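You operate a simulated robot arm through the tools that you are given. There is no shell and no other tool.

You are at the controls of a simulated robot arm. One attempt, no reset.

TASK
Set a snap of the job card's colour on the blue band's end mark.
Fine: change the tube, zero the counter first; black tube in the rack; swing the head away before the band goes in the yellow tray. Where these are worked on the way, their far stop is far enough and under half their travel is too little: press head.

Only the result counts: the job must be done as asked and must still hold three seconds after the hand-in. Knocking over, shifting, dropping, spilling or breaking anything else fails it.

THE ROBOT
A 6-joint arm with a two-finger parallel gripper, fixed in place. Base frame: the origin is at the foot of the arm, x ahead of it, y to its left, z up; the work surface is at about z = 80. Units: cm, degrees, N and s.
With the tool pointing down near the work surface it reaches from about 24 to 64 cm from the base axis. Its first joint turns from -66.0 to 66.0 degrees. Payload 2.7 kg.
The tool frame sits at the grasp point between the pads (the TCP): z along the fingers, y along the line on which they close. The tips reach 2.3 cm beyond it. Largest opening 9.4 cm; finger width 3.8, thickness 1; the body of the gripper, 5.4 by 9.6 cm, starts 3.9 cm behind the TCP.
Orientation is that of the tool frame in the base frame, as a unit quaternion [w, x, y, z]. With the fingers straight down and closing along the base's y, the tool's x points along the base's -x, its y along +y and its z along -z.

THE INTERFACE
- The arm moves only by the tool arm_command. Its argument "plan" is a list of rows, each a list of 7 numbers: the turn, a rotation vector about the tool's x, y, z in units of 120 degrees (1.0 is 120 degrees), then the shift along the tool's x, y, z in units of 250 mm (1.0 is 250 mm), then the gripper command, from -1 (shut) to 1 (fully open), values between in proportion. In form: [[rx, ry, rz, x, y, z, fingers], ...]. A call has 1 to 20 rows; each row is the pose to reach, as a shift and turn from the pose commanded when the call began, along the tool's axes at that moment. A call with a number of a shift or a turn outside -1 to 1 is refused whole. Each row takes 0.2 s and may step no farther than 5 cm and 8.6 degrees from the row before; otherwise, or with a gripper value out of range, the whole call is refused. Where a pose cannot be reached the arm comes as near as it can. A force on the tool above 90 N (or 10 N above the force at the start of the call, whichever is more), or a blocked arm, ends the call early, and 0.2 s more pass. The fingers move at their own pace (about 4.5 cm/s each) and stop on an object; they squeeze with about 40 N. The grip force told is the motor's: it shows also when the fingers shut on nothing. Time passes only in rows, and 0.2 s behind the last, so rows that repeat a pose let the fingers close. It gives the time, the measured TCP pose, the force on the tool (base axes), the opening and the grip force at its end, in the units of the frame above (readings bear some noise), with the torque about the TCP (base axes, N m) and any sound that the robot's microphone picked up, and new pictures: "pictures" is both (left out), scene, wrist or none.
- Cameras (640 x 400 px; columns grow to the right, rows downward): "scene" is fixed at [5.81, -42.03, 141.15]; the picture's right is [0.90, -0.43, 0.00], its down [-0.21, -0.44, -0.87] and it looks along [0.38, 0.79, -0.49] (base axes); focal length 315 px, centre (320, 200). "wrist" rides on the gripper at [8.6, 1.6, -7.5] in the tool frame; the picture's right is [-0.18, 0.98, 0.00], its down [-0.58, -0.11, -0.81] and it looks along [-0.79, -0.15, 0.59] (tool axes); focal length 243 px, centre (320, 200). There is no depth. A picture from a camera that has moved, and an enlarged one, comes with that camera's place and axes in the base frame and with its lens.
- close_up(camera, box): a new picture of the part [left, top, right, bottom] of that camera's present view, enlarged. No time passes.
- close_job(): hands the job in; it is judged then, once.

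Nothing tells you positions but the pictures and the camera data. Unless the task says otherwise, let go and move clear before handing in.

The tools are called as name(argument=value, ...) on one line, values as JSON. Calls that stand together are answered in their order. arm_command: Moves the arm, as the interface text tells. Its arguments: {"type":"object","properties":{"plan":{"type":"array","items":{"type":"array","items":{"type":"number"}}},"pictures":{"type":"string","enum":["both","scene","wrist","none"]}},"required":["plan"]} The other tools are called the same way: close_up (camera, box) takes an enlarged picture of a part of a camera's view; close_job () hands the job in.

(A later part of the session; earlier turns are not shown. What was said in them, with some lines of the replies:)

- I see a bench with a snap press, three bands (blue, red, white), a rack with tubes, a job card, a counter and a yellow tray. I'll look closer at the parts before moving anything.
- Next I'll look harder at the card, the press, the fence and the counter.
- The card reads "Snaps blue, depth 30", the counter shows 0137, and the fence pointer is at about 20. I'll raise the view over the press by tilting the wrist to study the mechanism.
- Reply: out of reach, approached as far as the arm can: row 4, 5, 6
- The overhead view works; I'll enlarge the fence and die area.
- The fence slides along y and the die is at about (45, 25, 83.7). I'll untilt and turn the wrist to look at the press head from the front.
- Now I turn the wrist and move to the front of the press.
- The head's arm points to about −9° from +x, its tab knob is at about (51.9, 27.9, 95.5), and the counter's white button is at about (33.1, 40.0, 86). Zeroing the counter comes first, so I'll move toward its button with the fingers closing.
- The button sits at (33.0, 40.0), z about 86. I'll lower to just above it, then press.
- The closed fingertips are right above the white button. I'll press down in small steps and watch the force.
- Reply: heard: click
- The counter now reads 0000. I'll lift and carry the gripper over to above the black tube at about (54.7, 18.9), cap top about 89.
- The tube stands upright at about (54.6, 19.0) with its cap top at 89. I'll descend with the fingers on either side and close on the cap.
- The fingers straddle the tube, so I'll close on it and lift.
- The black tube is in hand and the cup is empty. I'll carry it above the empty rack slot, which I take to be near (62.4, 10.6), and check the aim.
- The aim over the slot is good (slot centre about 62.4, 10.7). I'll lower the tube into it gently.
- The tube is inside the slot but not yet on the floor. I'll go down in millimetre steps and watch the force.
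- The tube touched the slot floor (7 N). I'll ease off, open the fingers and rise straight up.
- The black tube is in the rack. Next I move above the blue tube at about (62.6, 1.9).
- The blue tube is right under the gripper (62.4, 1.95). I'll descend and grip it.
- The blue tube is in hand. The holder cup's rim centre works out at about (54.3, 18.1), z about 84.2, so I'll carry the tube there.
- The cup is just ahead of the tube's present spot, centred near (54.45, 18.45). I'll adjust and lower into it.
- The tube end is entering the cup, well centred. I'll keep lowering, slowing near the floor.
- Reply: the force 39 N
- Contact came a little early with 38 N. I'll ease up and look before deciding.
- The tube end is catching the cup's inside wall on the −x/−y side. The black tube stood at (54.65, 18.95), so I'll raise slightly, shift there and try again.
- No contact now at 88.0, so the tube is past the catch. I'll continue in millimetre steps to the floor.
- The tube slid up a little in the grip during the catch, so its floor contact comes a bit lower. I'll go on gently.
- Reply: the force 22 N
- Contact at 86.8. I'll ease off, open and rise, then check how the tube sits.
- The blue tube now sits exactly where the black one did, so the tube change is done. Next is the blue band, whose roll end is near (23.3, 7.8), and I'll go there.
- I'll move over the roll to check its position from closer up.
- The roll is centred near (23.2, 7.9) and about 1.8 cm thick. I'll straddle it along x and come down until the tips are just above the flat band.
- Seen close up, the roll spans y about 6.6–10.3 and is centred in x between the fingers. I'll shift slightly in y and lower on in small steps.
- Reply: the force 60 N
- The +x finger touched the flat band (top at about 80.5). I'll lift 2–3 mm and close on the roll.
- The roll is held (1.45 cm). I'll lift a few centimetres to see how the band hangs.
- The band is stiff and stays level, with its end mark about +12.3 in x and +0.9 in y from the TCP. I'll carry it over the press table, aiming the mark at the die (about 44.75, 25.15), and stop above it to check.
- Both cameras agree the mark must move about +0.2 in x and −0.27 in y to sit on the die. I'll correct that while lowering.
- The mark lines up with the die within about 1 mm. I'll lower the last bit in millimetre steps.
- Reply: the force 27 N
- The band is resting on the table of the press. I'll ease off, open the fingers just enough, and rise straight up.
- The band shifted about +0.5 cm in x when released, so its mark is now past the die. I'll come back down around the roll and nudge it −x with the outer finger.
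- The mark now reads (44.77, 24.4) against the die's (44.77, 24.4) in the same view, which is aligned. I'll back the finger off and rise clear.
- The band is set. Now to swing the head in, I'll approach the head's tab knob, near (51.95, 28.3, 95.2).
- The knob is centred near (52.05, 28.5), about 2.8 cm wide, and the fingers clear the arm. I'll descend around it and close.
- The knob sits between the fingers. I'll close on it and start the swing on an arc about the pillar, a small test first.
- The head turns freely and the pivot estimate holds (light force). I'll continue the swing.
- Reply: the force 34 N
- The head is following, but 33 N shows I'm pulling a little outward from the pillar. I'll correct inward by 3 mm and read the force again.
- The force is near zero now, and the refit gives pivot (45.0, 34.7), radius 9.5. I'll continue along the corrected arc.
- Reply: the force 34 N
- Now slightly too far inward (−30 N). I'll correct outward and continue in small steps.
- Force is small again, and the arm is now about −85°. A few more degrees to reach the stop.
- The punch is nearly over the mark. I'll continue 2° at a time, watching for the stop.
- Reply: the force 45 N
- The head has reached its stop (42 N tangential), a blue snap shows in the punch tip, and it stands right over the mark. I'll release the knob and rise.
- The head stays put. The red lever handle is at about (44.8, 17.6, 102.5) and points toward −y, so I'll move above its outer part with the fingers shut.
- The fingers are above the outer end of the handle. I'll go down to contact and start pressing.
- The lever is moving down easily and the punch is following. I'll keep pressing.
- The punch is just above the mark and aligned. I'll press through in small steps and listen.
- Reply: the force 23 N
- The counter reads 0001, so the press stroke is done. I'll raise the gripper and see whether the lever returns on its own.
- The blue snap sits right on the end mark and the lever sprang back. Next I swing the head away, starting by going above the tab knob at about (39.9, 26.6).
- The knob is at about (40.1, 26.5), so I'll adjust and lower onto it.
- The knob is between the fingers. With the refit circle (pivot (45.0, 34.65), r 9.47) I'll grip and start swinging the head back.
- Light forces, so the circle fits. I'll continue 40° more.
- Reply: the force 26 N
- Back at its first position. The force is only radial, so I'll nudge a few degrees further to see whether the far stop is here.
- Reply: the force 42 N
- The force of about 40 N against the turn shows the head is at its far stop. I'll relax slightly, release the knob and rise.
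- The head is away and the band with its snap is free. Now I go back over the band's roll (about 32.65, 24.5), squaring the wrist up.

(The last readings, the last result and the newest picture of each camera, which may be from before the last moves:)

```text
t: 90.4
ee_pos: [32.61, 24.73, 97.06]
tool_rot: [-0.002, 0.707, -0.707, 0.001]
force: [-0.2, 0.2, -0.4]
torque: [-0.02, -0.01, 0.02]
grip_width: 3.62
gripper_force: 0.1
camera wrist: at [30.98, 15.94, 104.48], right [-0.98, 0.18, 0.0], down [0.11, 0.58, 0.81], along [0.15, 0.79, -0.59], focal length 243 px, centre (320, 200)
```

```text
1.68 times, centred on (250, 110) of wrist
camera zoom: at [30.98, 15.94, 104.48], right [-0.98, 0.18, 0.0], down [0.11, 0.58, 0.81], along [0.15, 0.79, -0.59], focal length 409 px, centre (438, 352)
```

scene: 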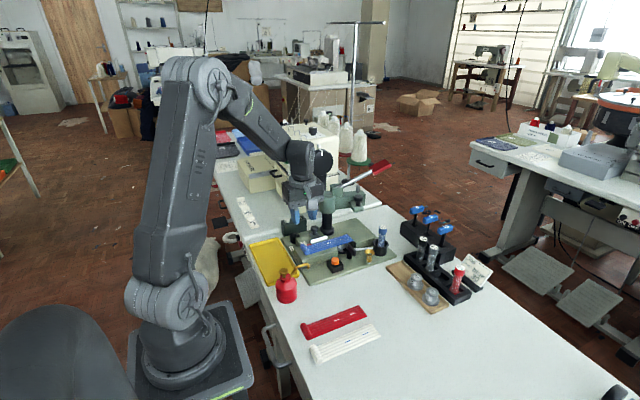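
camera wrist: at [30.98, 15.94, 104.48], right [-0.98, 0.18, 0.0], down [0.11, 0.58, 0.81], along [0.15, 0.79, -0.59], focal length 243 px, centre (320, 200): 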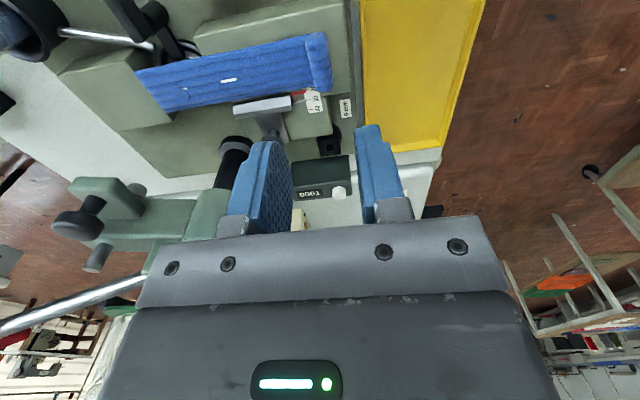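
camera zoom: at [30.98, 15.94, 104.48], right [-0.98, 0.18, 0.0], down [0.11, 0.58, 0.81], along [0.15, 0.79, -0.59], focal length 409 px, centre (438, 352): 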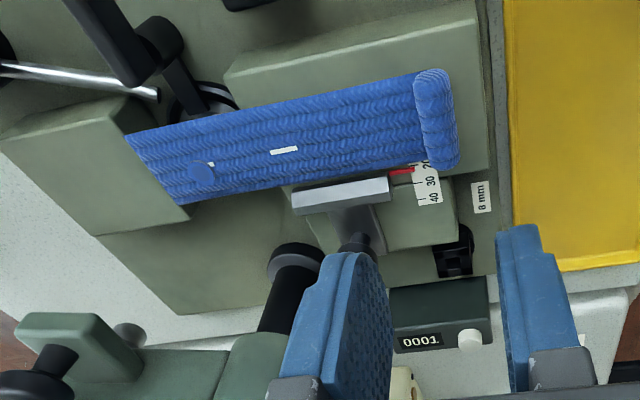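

arm_command(plan=[[0, 0, 0, 0.018, 0, 0.12, -0.234], [0, 0, 0, 0.018, 0, 0.25, -0.234], [0, 0, 0, 0.018, 0, 0.35, -0.234], [0, 0, 0, 0.018, 0, 0.385, -0.234], [0, 0, 0, 0.018, 0, 0.392, -0.234]])

close_up(camera="wrist", box=[200, 60, 440, 240])

```text
t: 91.6
ee_pos: [32.89, 24.21, 87.47]
tool_rot: [-0.001, 0.707, -0.707, 0.001]
force: [0.3, 0.5, 0.7]
torque: [0.02, 0.01, -0.01]
grip_width: 3.6
gripper_force: 0.1
camera wrist: at [31.17, 15.46, 94.83], right [-0.98, 0.18, 0.0], down [0.11, 0.58, 0.81], along [0.15, 0.79, -0.59], focal length 243 px, centre (320, 200)
```

scene: 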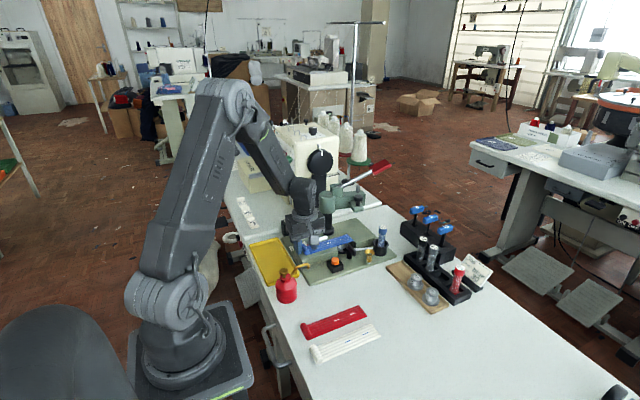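
wrist: 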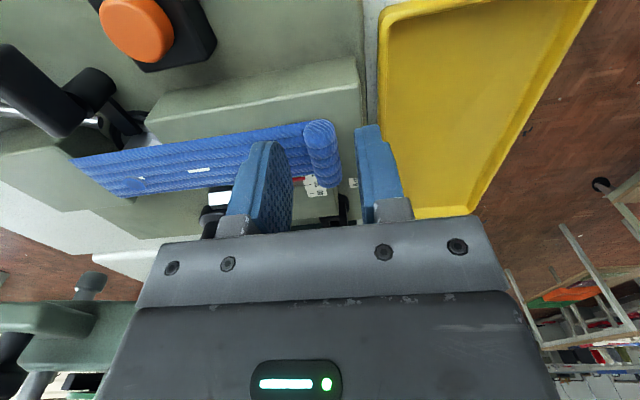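

```text
2.22 times, centred on (320, 150) of wrist
camera zoom: at [31.17, 15.46, 94.83], right [-0.98, 0.18, 0.0], down [0.11, 0.58, 0.81], along [0.15, 0.79, -0.59], focal length 539 px, centre (320, 311)
```

zoom: 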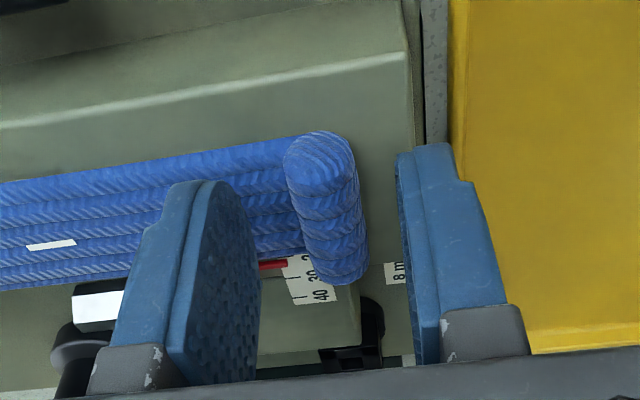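

arm_command(plan=[[0, 0, 0, 0, 0.002, 0.006, -0.234], [0, 0, 0, 0, 0.002, 0.01, -0.234], [0, 0, 0, 0, 0.002, 0.01, -1], [0, 0, 0, 0, 0.002, 0.01, -1], [0, 0, 0, 0, 0.002, 0.01, -1], [0, 0, 0, 0, 0.002, 0.01, -1]])

close_up(camera="wrist", box=[200, 60, 440, 240])

```text
t: 93.0
ee_pos: [32.89, 24.11, 87.15]
tool_rot: [-0.001, 0.707, -0.707, 0.001]
force: [-0.2, -0.4, -0.4]
torque: [0.03, 0.01, 0.01]
grip_width: 1.43
gripper_force: 40.4
camera wrist: at [31.08, 15.41, 94.58], right [-0.98, 0.18, 0.0], down [0.11, 0.58, 0.81], along [0.15, 0.79, -0.59], focal length 243 px, centre (320, 200)
```

scene: 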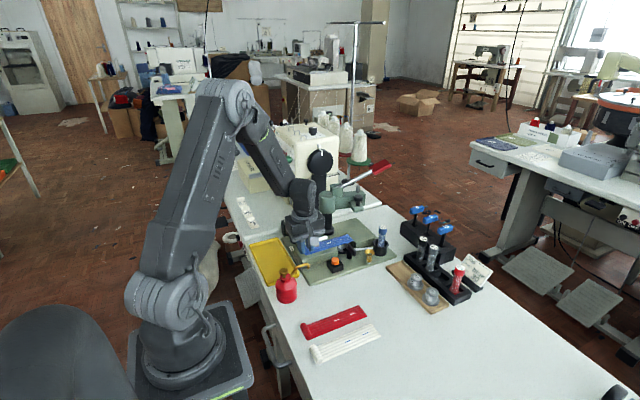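
wrist: 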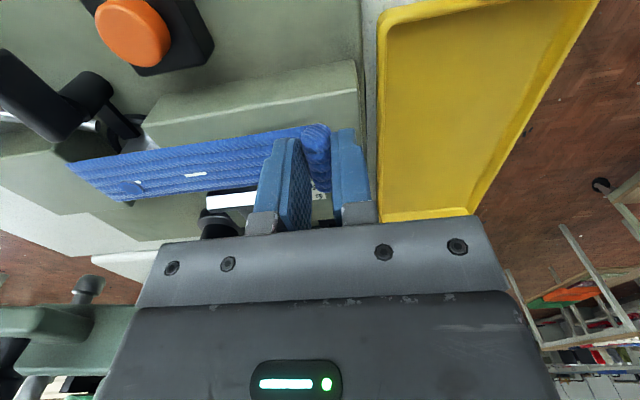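

```text
2.22 times, centred on (320, 150) of wrist
camera zoom: at [31.08, 15.41, 94.58], right [-0.98, 0.18, 0.0], down [0.11, 0.58, 0.81], along [0.15, 0.79, -0.59], focal length 539 px, centre (320, 311)
```

zoom: 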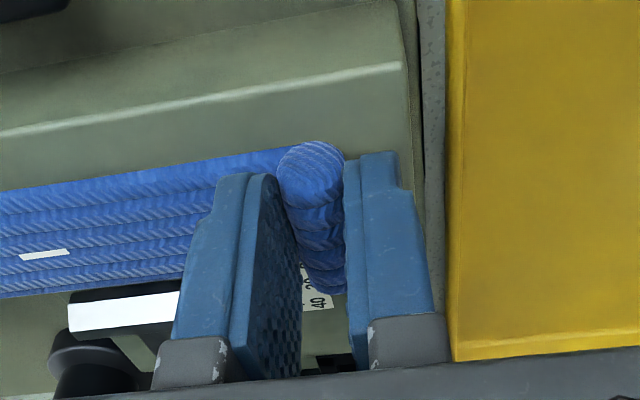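

The roll is gripped again. I'll lift high, turn the band a quarter turn clockwise so it lies along the tray's length, and move over the tray.

arm_command(plan=[[0, 0, 0, 0, 0, -0.08, -1], [0, 0, 0, 0, 0, -0.22, -1], [0, 0, 0, 0, 0, -0.38, -1], [0, 0, 0, 0, 0, -0.55, -1], [0, 0, 0, 0, 0, -0.66, -1], [0, 0, 0.068, -0.04, 0.035, -0.66, -1], [0, 0, 0.136, -0.08, 0.07, -0.66, -1], [0, 0, 0.204, -0.12, 0.105, -0.66, -1], [0, 0, 0.272, -0.16, 0.14, -0.66, -1], [0, 0, 0.34, -0.2, 0.175, -0.66, -1], [0, 0, 0.408, -0.25, 0.21, -0.66, -1], [0, 0, 0.476, -0.3, 0.245, -0.66, -1], [0, 0, 0.544, -0.34, 0.28, -0.66, -1], [0, 0, 0.612, -0.38, 0.315, -0.66, -1], [0, 0, 0.68, -0.42, 0.35, -0.66, -1], [0, 0, 0.75, -0.46, 0.38, -0.66, -1], [0, 0, 0.75, -0.46, 0.38, -0.66, -1]])

close_up(camera="scene", box=[220, 180, 340, 300])

```text
t: 96.6
ee_pos: [23.22, 35.6, 103.59]
tool_rot: [0.002, 0.001, 1.0, 0.0]
force: [-0.3, -0.6, 0.1]
torque: [0.0, -0.04, -0.02]
grip_width: 1.46
gripper_force: 39.5
camera wrist: at [14.41, 37.15, 110.92], right [0.18, 0.98, 0.0], down [0.58, -0.11, 0.81], along [0.79, -0.15, -0.59], focal length 243 px, centre (320, 200)
```

scene: 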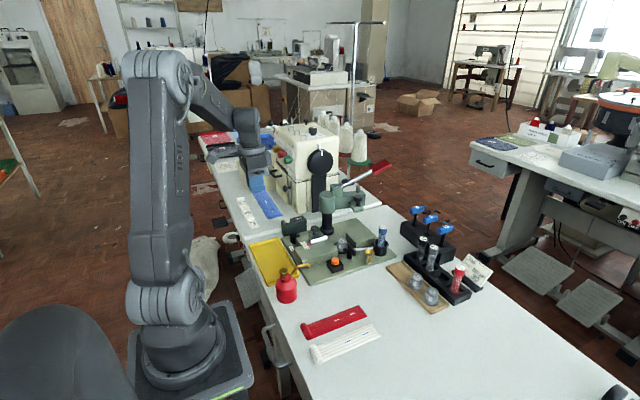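
wrist: 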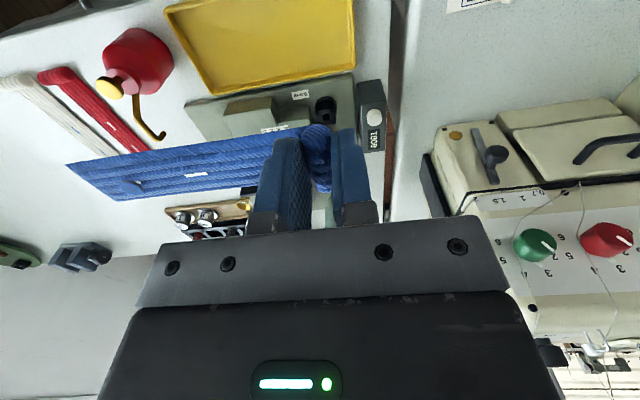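

```text
3.33 times, centred on (280, 240) of scene
camera zoom: at [5.81, -42.03, 141.15], right [0.9, -0.43, 0.0], down [-0.21, -0.44, -0.87], along [0.38, 0.79, -0.49], focal length 1051 px, centre (453, 67)
```

zoom: 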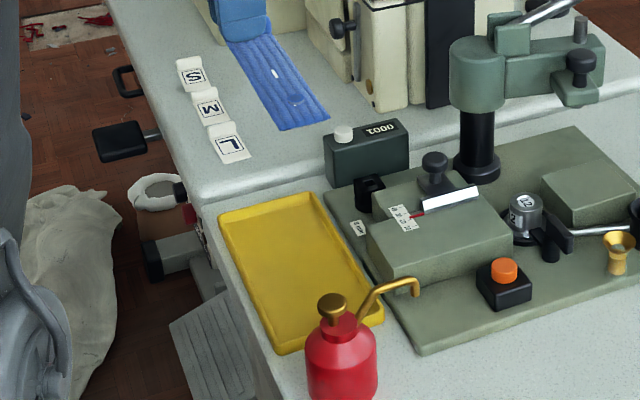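

The tray lies at about x 19.5–29, y 19.7–38.4, and the band is lined up above it. I'll lower it most of the way and look.

arm_command(plan=[[0, 0, 0, -0.005, 0.008, 0.18, -1], [0, 0, 0, -0.005, 0.008, 0.36, -1], [0, 0, 0, -0.005, 0.008, 0.52, -1], [0, 0, 0, -0.005, 0.008, 0.66, -1], [0, 0, 0, -0.005, 0.008, 0.72, -1], [0, 0, 0, -0.005, 0.008, 0.72, -1]])

close_up(camera="scene", box=[230, 220, 320, 300])

close_up(camera="wrist", box=[40, 40, 440, 240])

```text
t: 98.0
ee_pos: [23.34, 35.89, 85.57]
tool_rot: [0.002, 0.001, 1.0, 0.0]
force: [0.2, 0.4, -0.5]
torque: [0.01, 0.01, 0.05]
grip_width: 1.46
gripper_force: 39.3
camera wrist: at [14.62, 37.42, 92.89], right [0.18, 0.98, 0.0], down [0.58, -0.11, 0.81], along [0.79, -0.15, -0.59], focal length 243 px, centre (320, 200)
```

scene: 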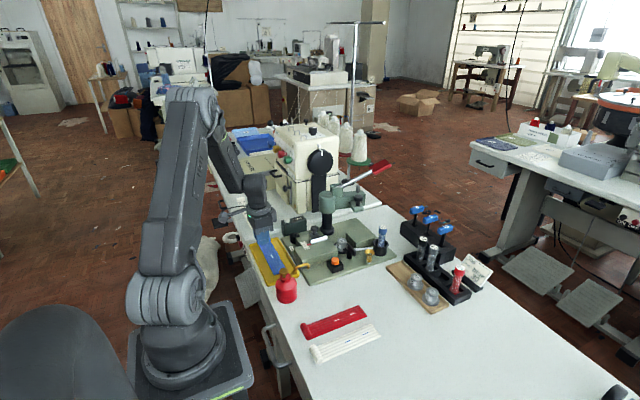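
wrist: 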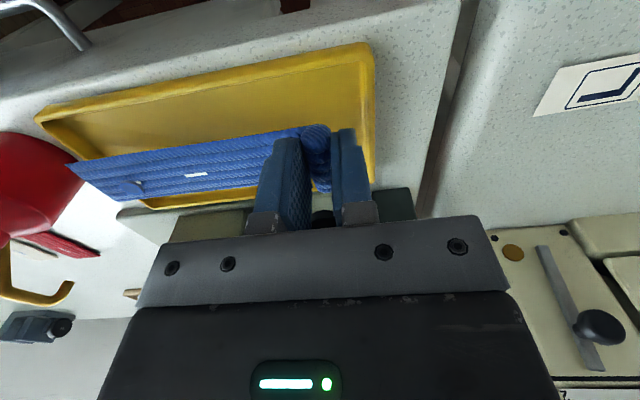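

```text
5.00 times, centred on (275, 260) of scene
camera zoom: at [5.81, -42.03, 141.15], right [0.9, -0.43, 0.0], down [-0.21, -0.44, -0.87], along [0.38, 0.79, -0.49], focal length 1577 px, centre (545, -100)
```

zoom: 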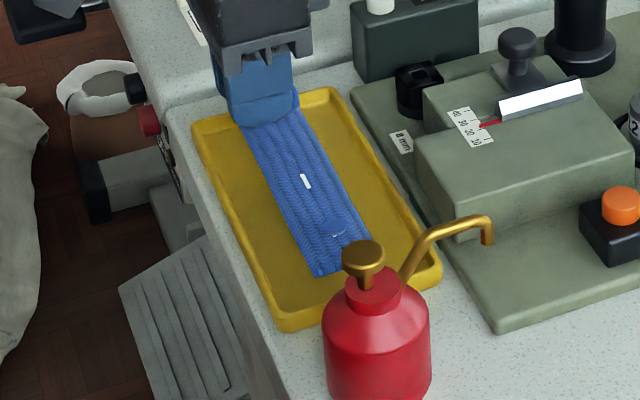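

```text
1.60 times, centred on (240, 140) of wrist
camera zoom: at [14.62, 37.42, 92.89], right [0.18, 0.98, 0.0], down [0.58, -0.11, 0.81], along [0.79, -0.15, -0.59], focal length 388 px, centre (448, 296)
```

zoom: 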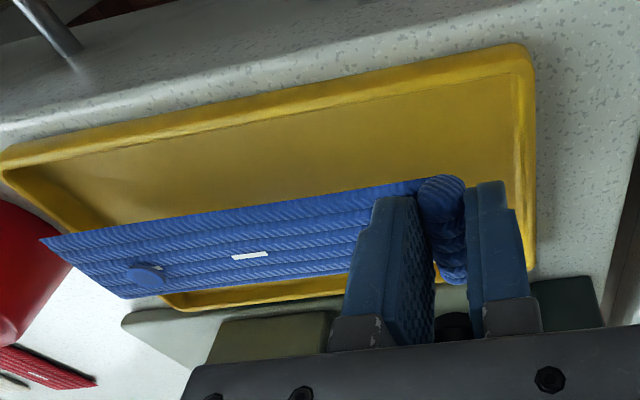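

The band is well inside the tray outline. I'll lower gently to the tray floor.

arm_command(plan=[[0, 0, 0, 0, 0, 0.02, -1], [0, 0, 0, 0, 0, 0.04, -1], [0, 0, 0, 0, 0, 0.055, -1], [0, 0, 0, 0, 0, 0.063, -1], [0, 0, 0, 0, 0, 0.067, -1]], pictures="none")

```text
t: 99.2
ee_pos: [23.48, 35.91, 83.87]
tool_rot: [0.002, 0.0, 1.0, -0.001]
force: [-0.1, 0.7, -0.9]
torque: [0.02, 0.0, 0.03]
grip_width: 1.45
gripper_force: 39.6
```

arm_command(plan=[[0, 0, 0, 0, 0, 0.006, -1], [0, 0, 0, 0, 0, 0.012, -1]])

close_up(camera="wrist", box=[40, 40, 440, 240])

close_up(camera="scene", box=[230, 220, 320, 300])

```text
t: 99.8
ee_pos: [23.4, 35.89, 83.68]
tool_rot: [0.002, 0.0, 1.0, 0.001]
force: [0.3, -0.1, -0.7]
torque: [0.04, -0.01, 0.01]
grip_width: 1.45
gripper_force: 40.1
camera wrist: at [14.68, 37.35, 91.0], right [0.18, 0.98, 0.0], down [0.58, -0.11, 0.81], along [0.79, -0.15, -0.59], focal length 243 px, centre (320, 200)
```

scene: 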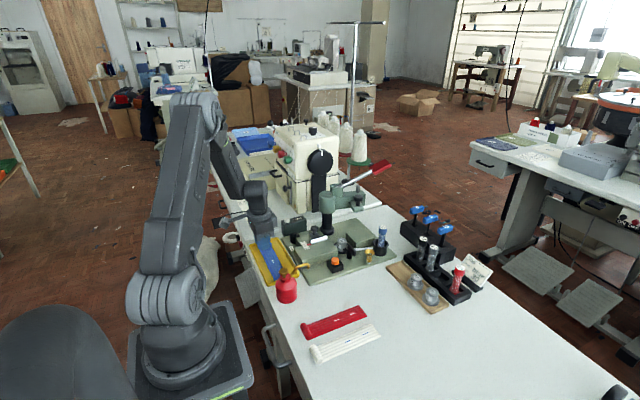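
wrist: 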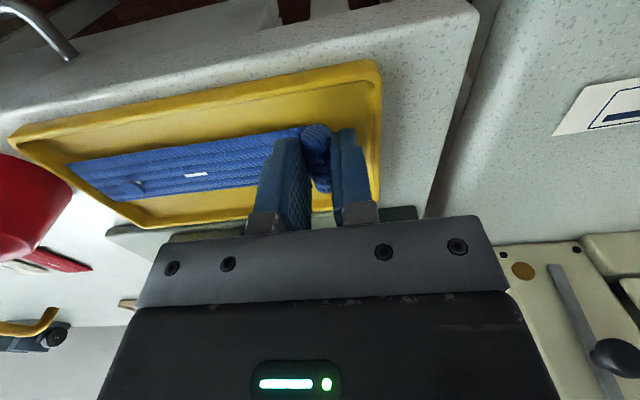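

```text
1.60 times, centred on (240, 140) of wrist
camera zoom: at [14.68, 37.35, 91.0], right [0.18, 0.98, 0.0], down [0.58, -0.11, 0.81], along [0.79, -0.15, -0.59], focal length 388 px, centre (448, 296)
```

zoom: 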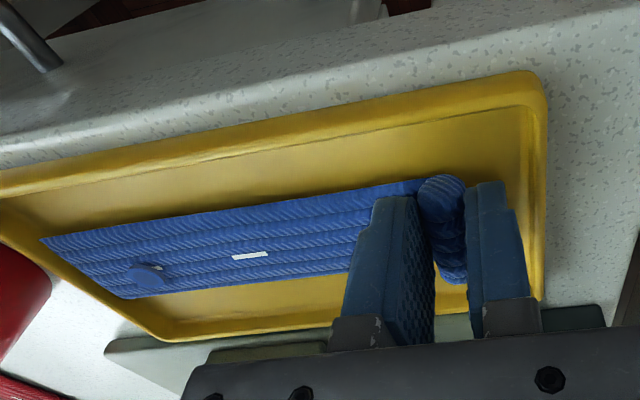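

```text
5.00 times, centred on (275, 260) of scene
camera zoom: at [5.81, -42.03, 141.15], right [0.9, -0.43, 0.0], down [-0.21, -0.44, -0.87], along [0.38, 0.79, -0.49], focal length 1577 px, centre (545, -100)
```

zoom: 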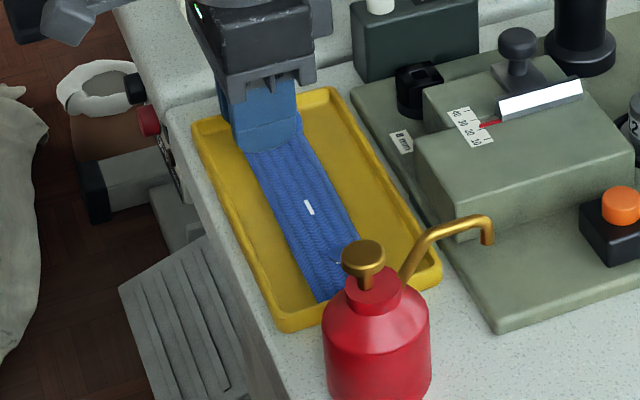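

arm_command(plan=[[0, 0, 0, 0, 0, 0.006, -1], [0, 0, 0, 0, 0, 0.012, -1]], pictures="none")

```text
t: 100.4
ee_pos: [23.42, 35.85, 83.48]
tool_rot: [0.002, 0.0, 1.0, 0.002]
force: [-1.2, -1.0, 10.2]
torque: [-0.1, 0.08, -0.02]
grip_width: 1.45
gripper_force: 39.7
```

The band rests on the tray floor (10 N). I'll open the fingers slightly and rise straight up.

arm_command(plan=[[0, 0, 0, 0, 0, -0.004, -1], [0, 0, 0, 0, 0, -0.004, -0.55], [0, 0, 0, 0, 0, -0.004, -0.55], [0, 0, 0, 0, 0, -0.02, -0.55], [0, 0, 0, 0, 0, -0.06, -0.55], [0, 0, 0, 0, 0, -0.2, -0.55], [0, 0, 0, 0, 0, -0.4, -0.55], [0, 0, 0, 0, 0, -0.6, -0.55], [0, 0, 0, 0, 0, -0.75, -0.55]])

close_up(camera="scene", box=[230, 220, 320, 300])

close_up(camera="wrist", box=[40, 0, 440, 200])

```text
t: 102.4
ee_pos: [23.27, 35.58, 102.04]
tool_rot: [0.001, -0.001, 1.0, 0.0]
force: [0.5, 0.3, -0.8]
torque: [0.02, 0.01, 0.0]
grip_width: 2.11
gripper_force: 0.1
camera wrist: at [14.6, 37.2, 109.43], right [0.18, 0.98, 0.0], down [0.58, -0.11, 0.81], along [0.79, -0.15, -0.59], focal length 243 px, centre (320, 200)
```

scene: 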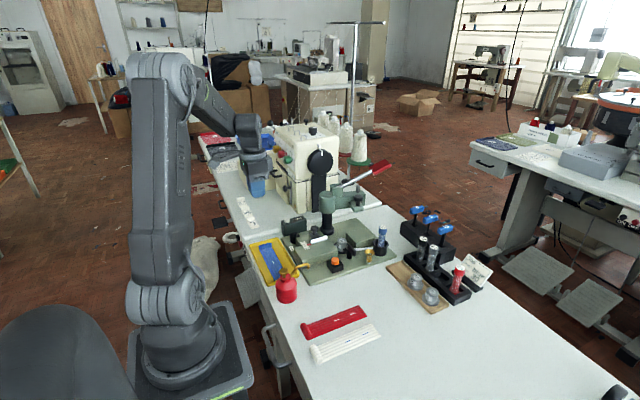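
wrist: 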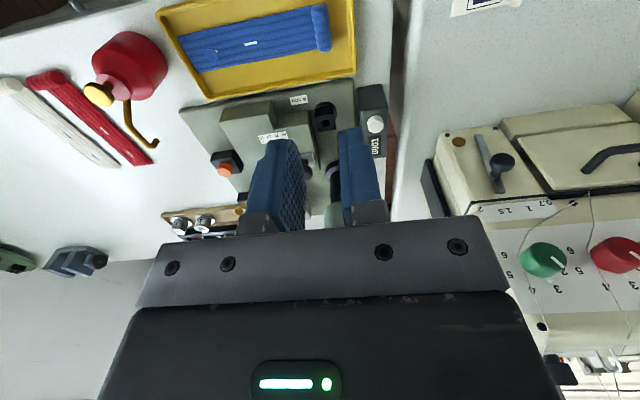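

```text
5.00 times, centred on (275, 260) of scene
camera zoom: at [5.81, -42.04, 141.15], right [0.9, -0.43, 0.0], down [-0.21, -0.44, -0.87], along [0.38, 0.79, -0.49], focal length 1577 px, centre (545, -100)
```

zoom: 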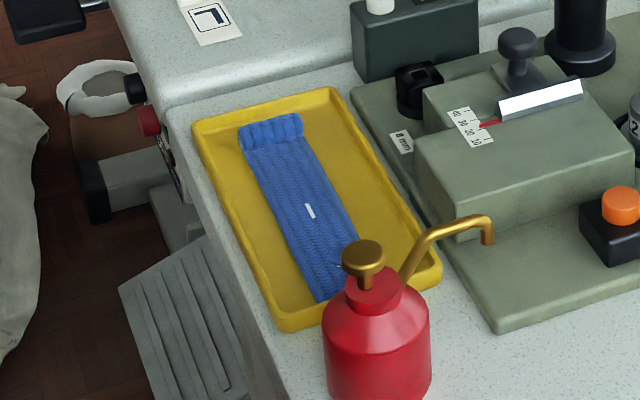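

```text
1.60 times, centred on (240, 100) of wrist
camera zoom: at [14.6, 37.2, 109.43], right [0.18, 0.98, 0.0], down [0.58, -0.11, 0.81], along [0.79, -0.15, -0.59], focal length 388 px, centre (448, 360)
```

zoom: 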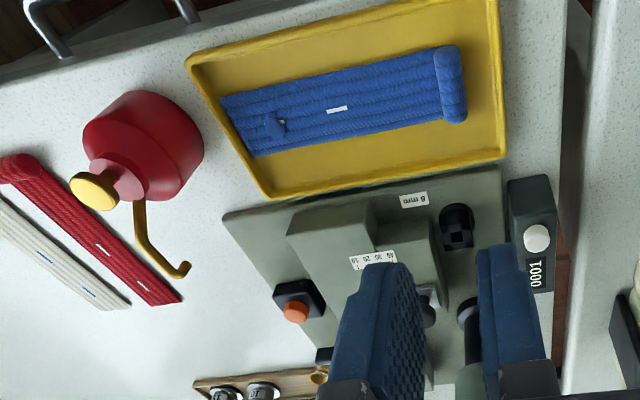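

close_up(camera="wrist", box=[140, 0, 260, 110])

close_up(camera="wrist", box=[150, 0, 370, 110])

close_up(camera="scene", box=[270, 180, 500, 310])

```text
3.64 times, centred on (200, 55) of wrist
camera zoom: at [14.6, 37.2, 109.43], right [0.18, 0.98, 0.0], down [0.58, -0.11, 0.81], along [0.79, -0.15, -0.59], focal length 882 px, centre (756, 727)
```

zoom: 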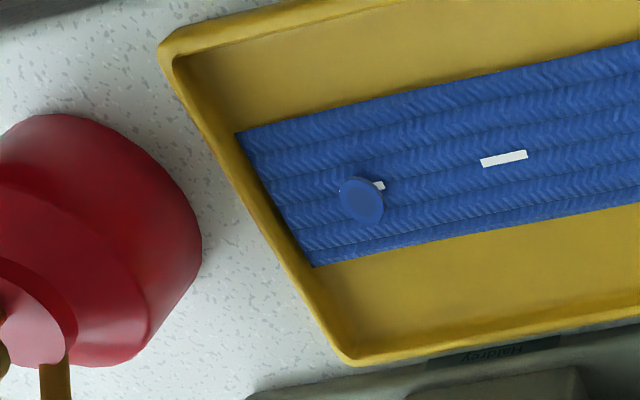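

```text
2.91 times, centred on (260, 55) of wrist
camera zoom: at [14.6, 37.2, 109.43], right [0.18, 0.98, 0.0], down [0.58, -0.11, 0.81], along [0.79, -0.15, -0.59], focal length 706 px, centre (494, 622)
```

zoom: 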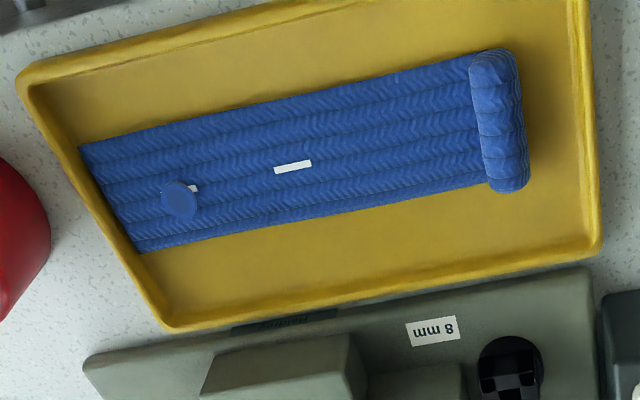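

```text
2.78 times, centred on (385, 245) of scene
camera zoom: at [5.81, -42.04, 141.15], right [0.9, -0.43, 0.0], down [-0.21, -0.44, -0.87], along [0.38, 0.79, -0.49], focal length 878 px, centre (139, 75)
```

zoom: 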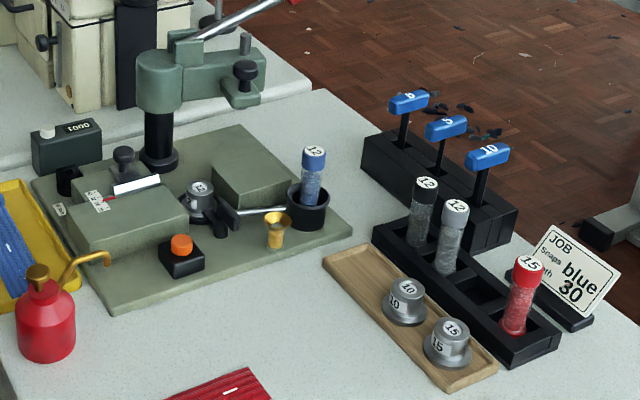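

The blue band lies in the yellow tray with its blue snap on the end mark. The counter reads 0001, the black tube is in the rack, the blue tube is in the holder and the head is at its far stop. The gripper is clear, so I'm handing in.

close_job()

```text
The job is handed in.
```

The job is handed in: a blue snap, the job card's colour, is set on the blue band's end mark. It sits about 2 mm or less off the mark's centre.

- **Counter:** I zeroed it before touching the tubes, and it went to 0001 with the one press stroke.
- **Tubes:** the black tube is in the empty rack slot, and the blue size-12 tube is in the holder.
- **Press head:** after the stroke I swung it back to its far stop, before moving the band.
- **Band:** it lies flat in the yellow tray. Its snap end is close to the near wall, but inside.

**Fence:** the card also gives "Depth 30". I left the fence where it was, at about 20, because you asked only for the card's colour and placed the snap by the band's mark.

**Small slips:** the blue tube caught the holder's inner wall on the first try and slid up a little in the grip before seating. The band shifted about half a centimetre when I first let go of it on the press, so I nudged it back before pressing. I saw nothing else moved or knocked.
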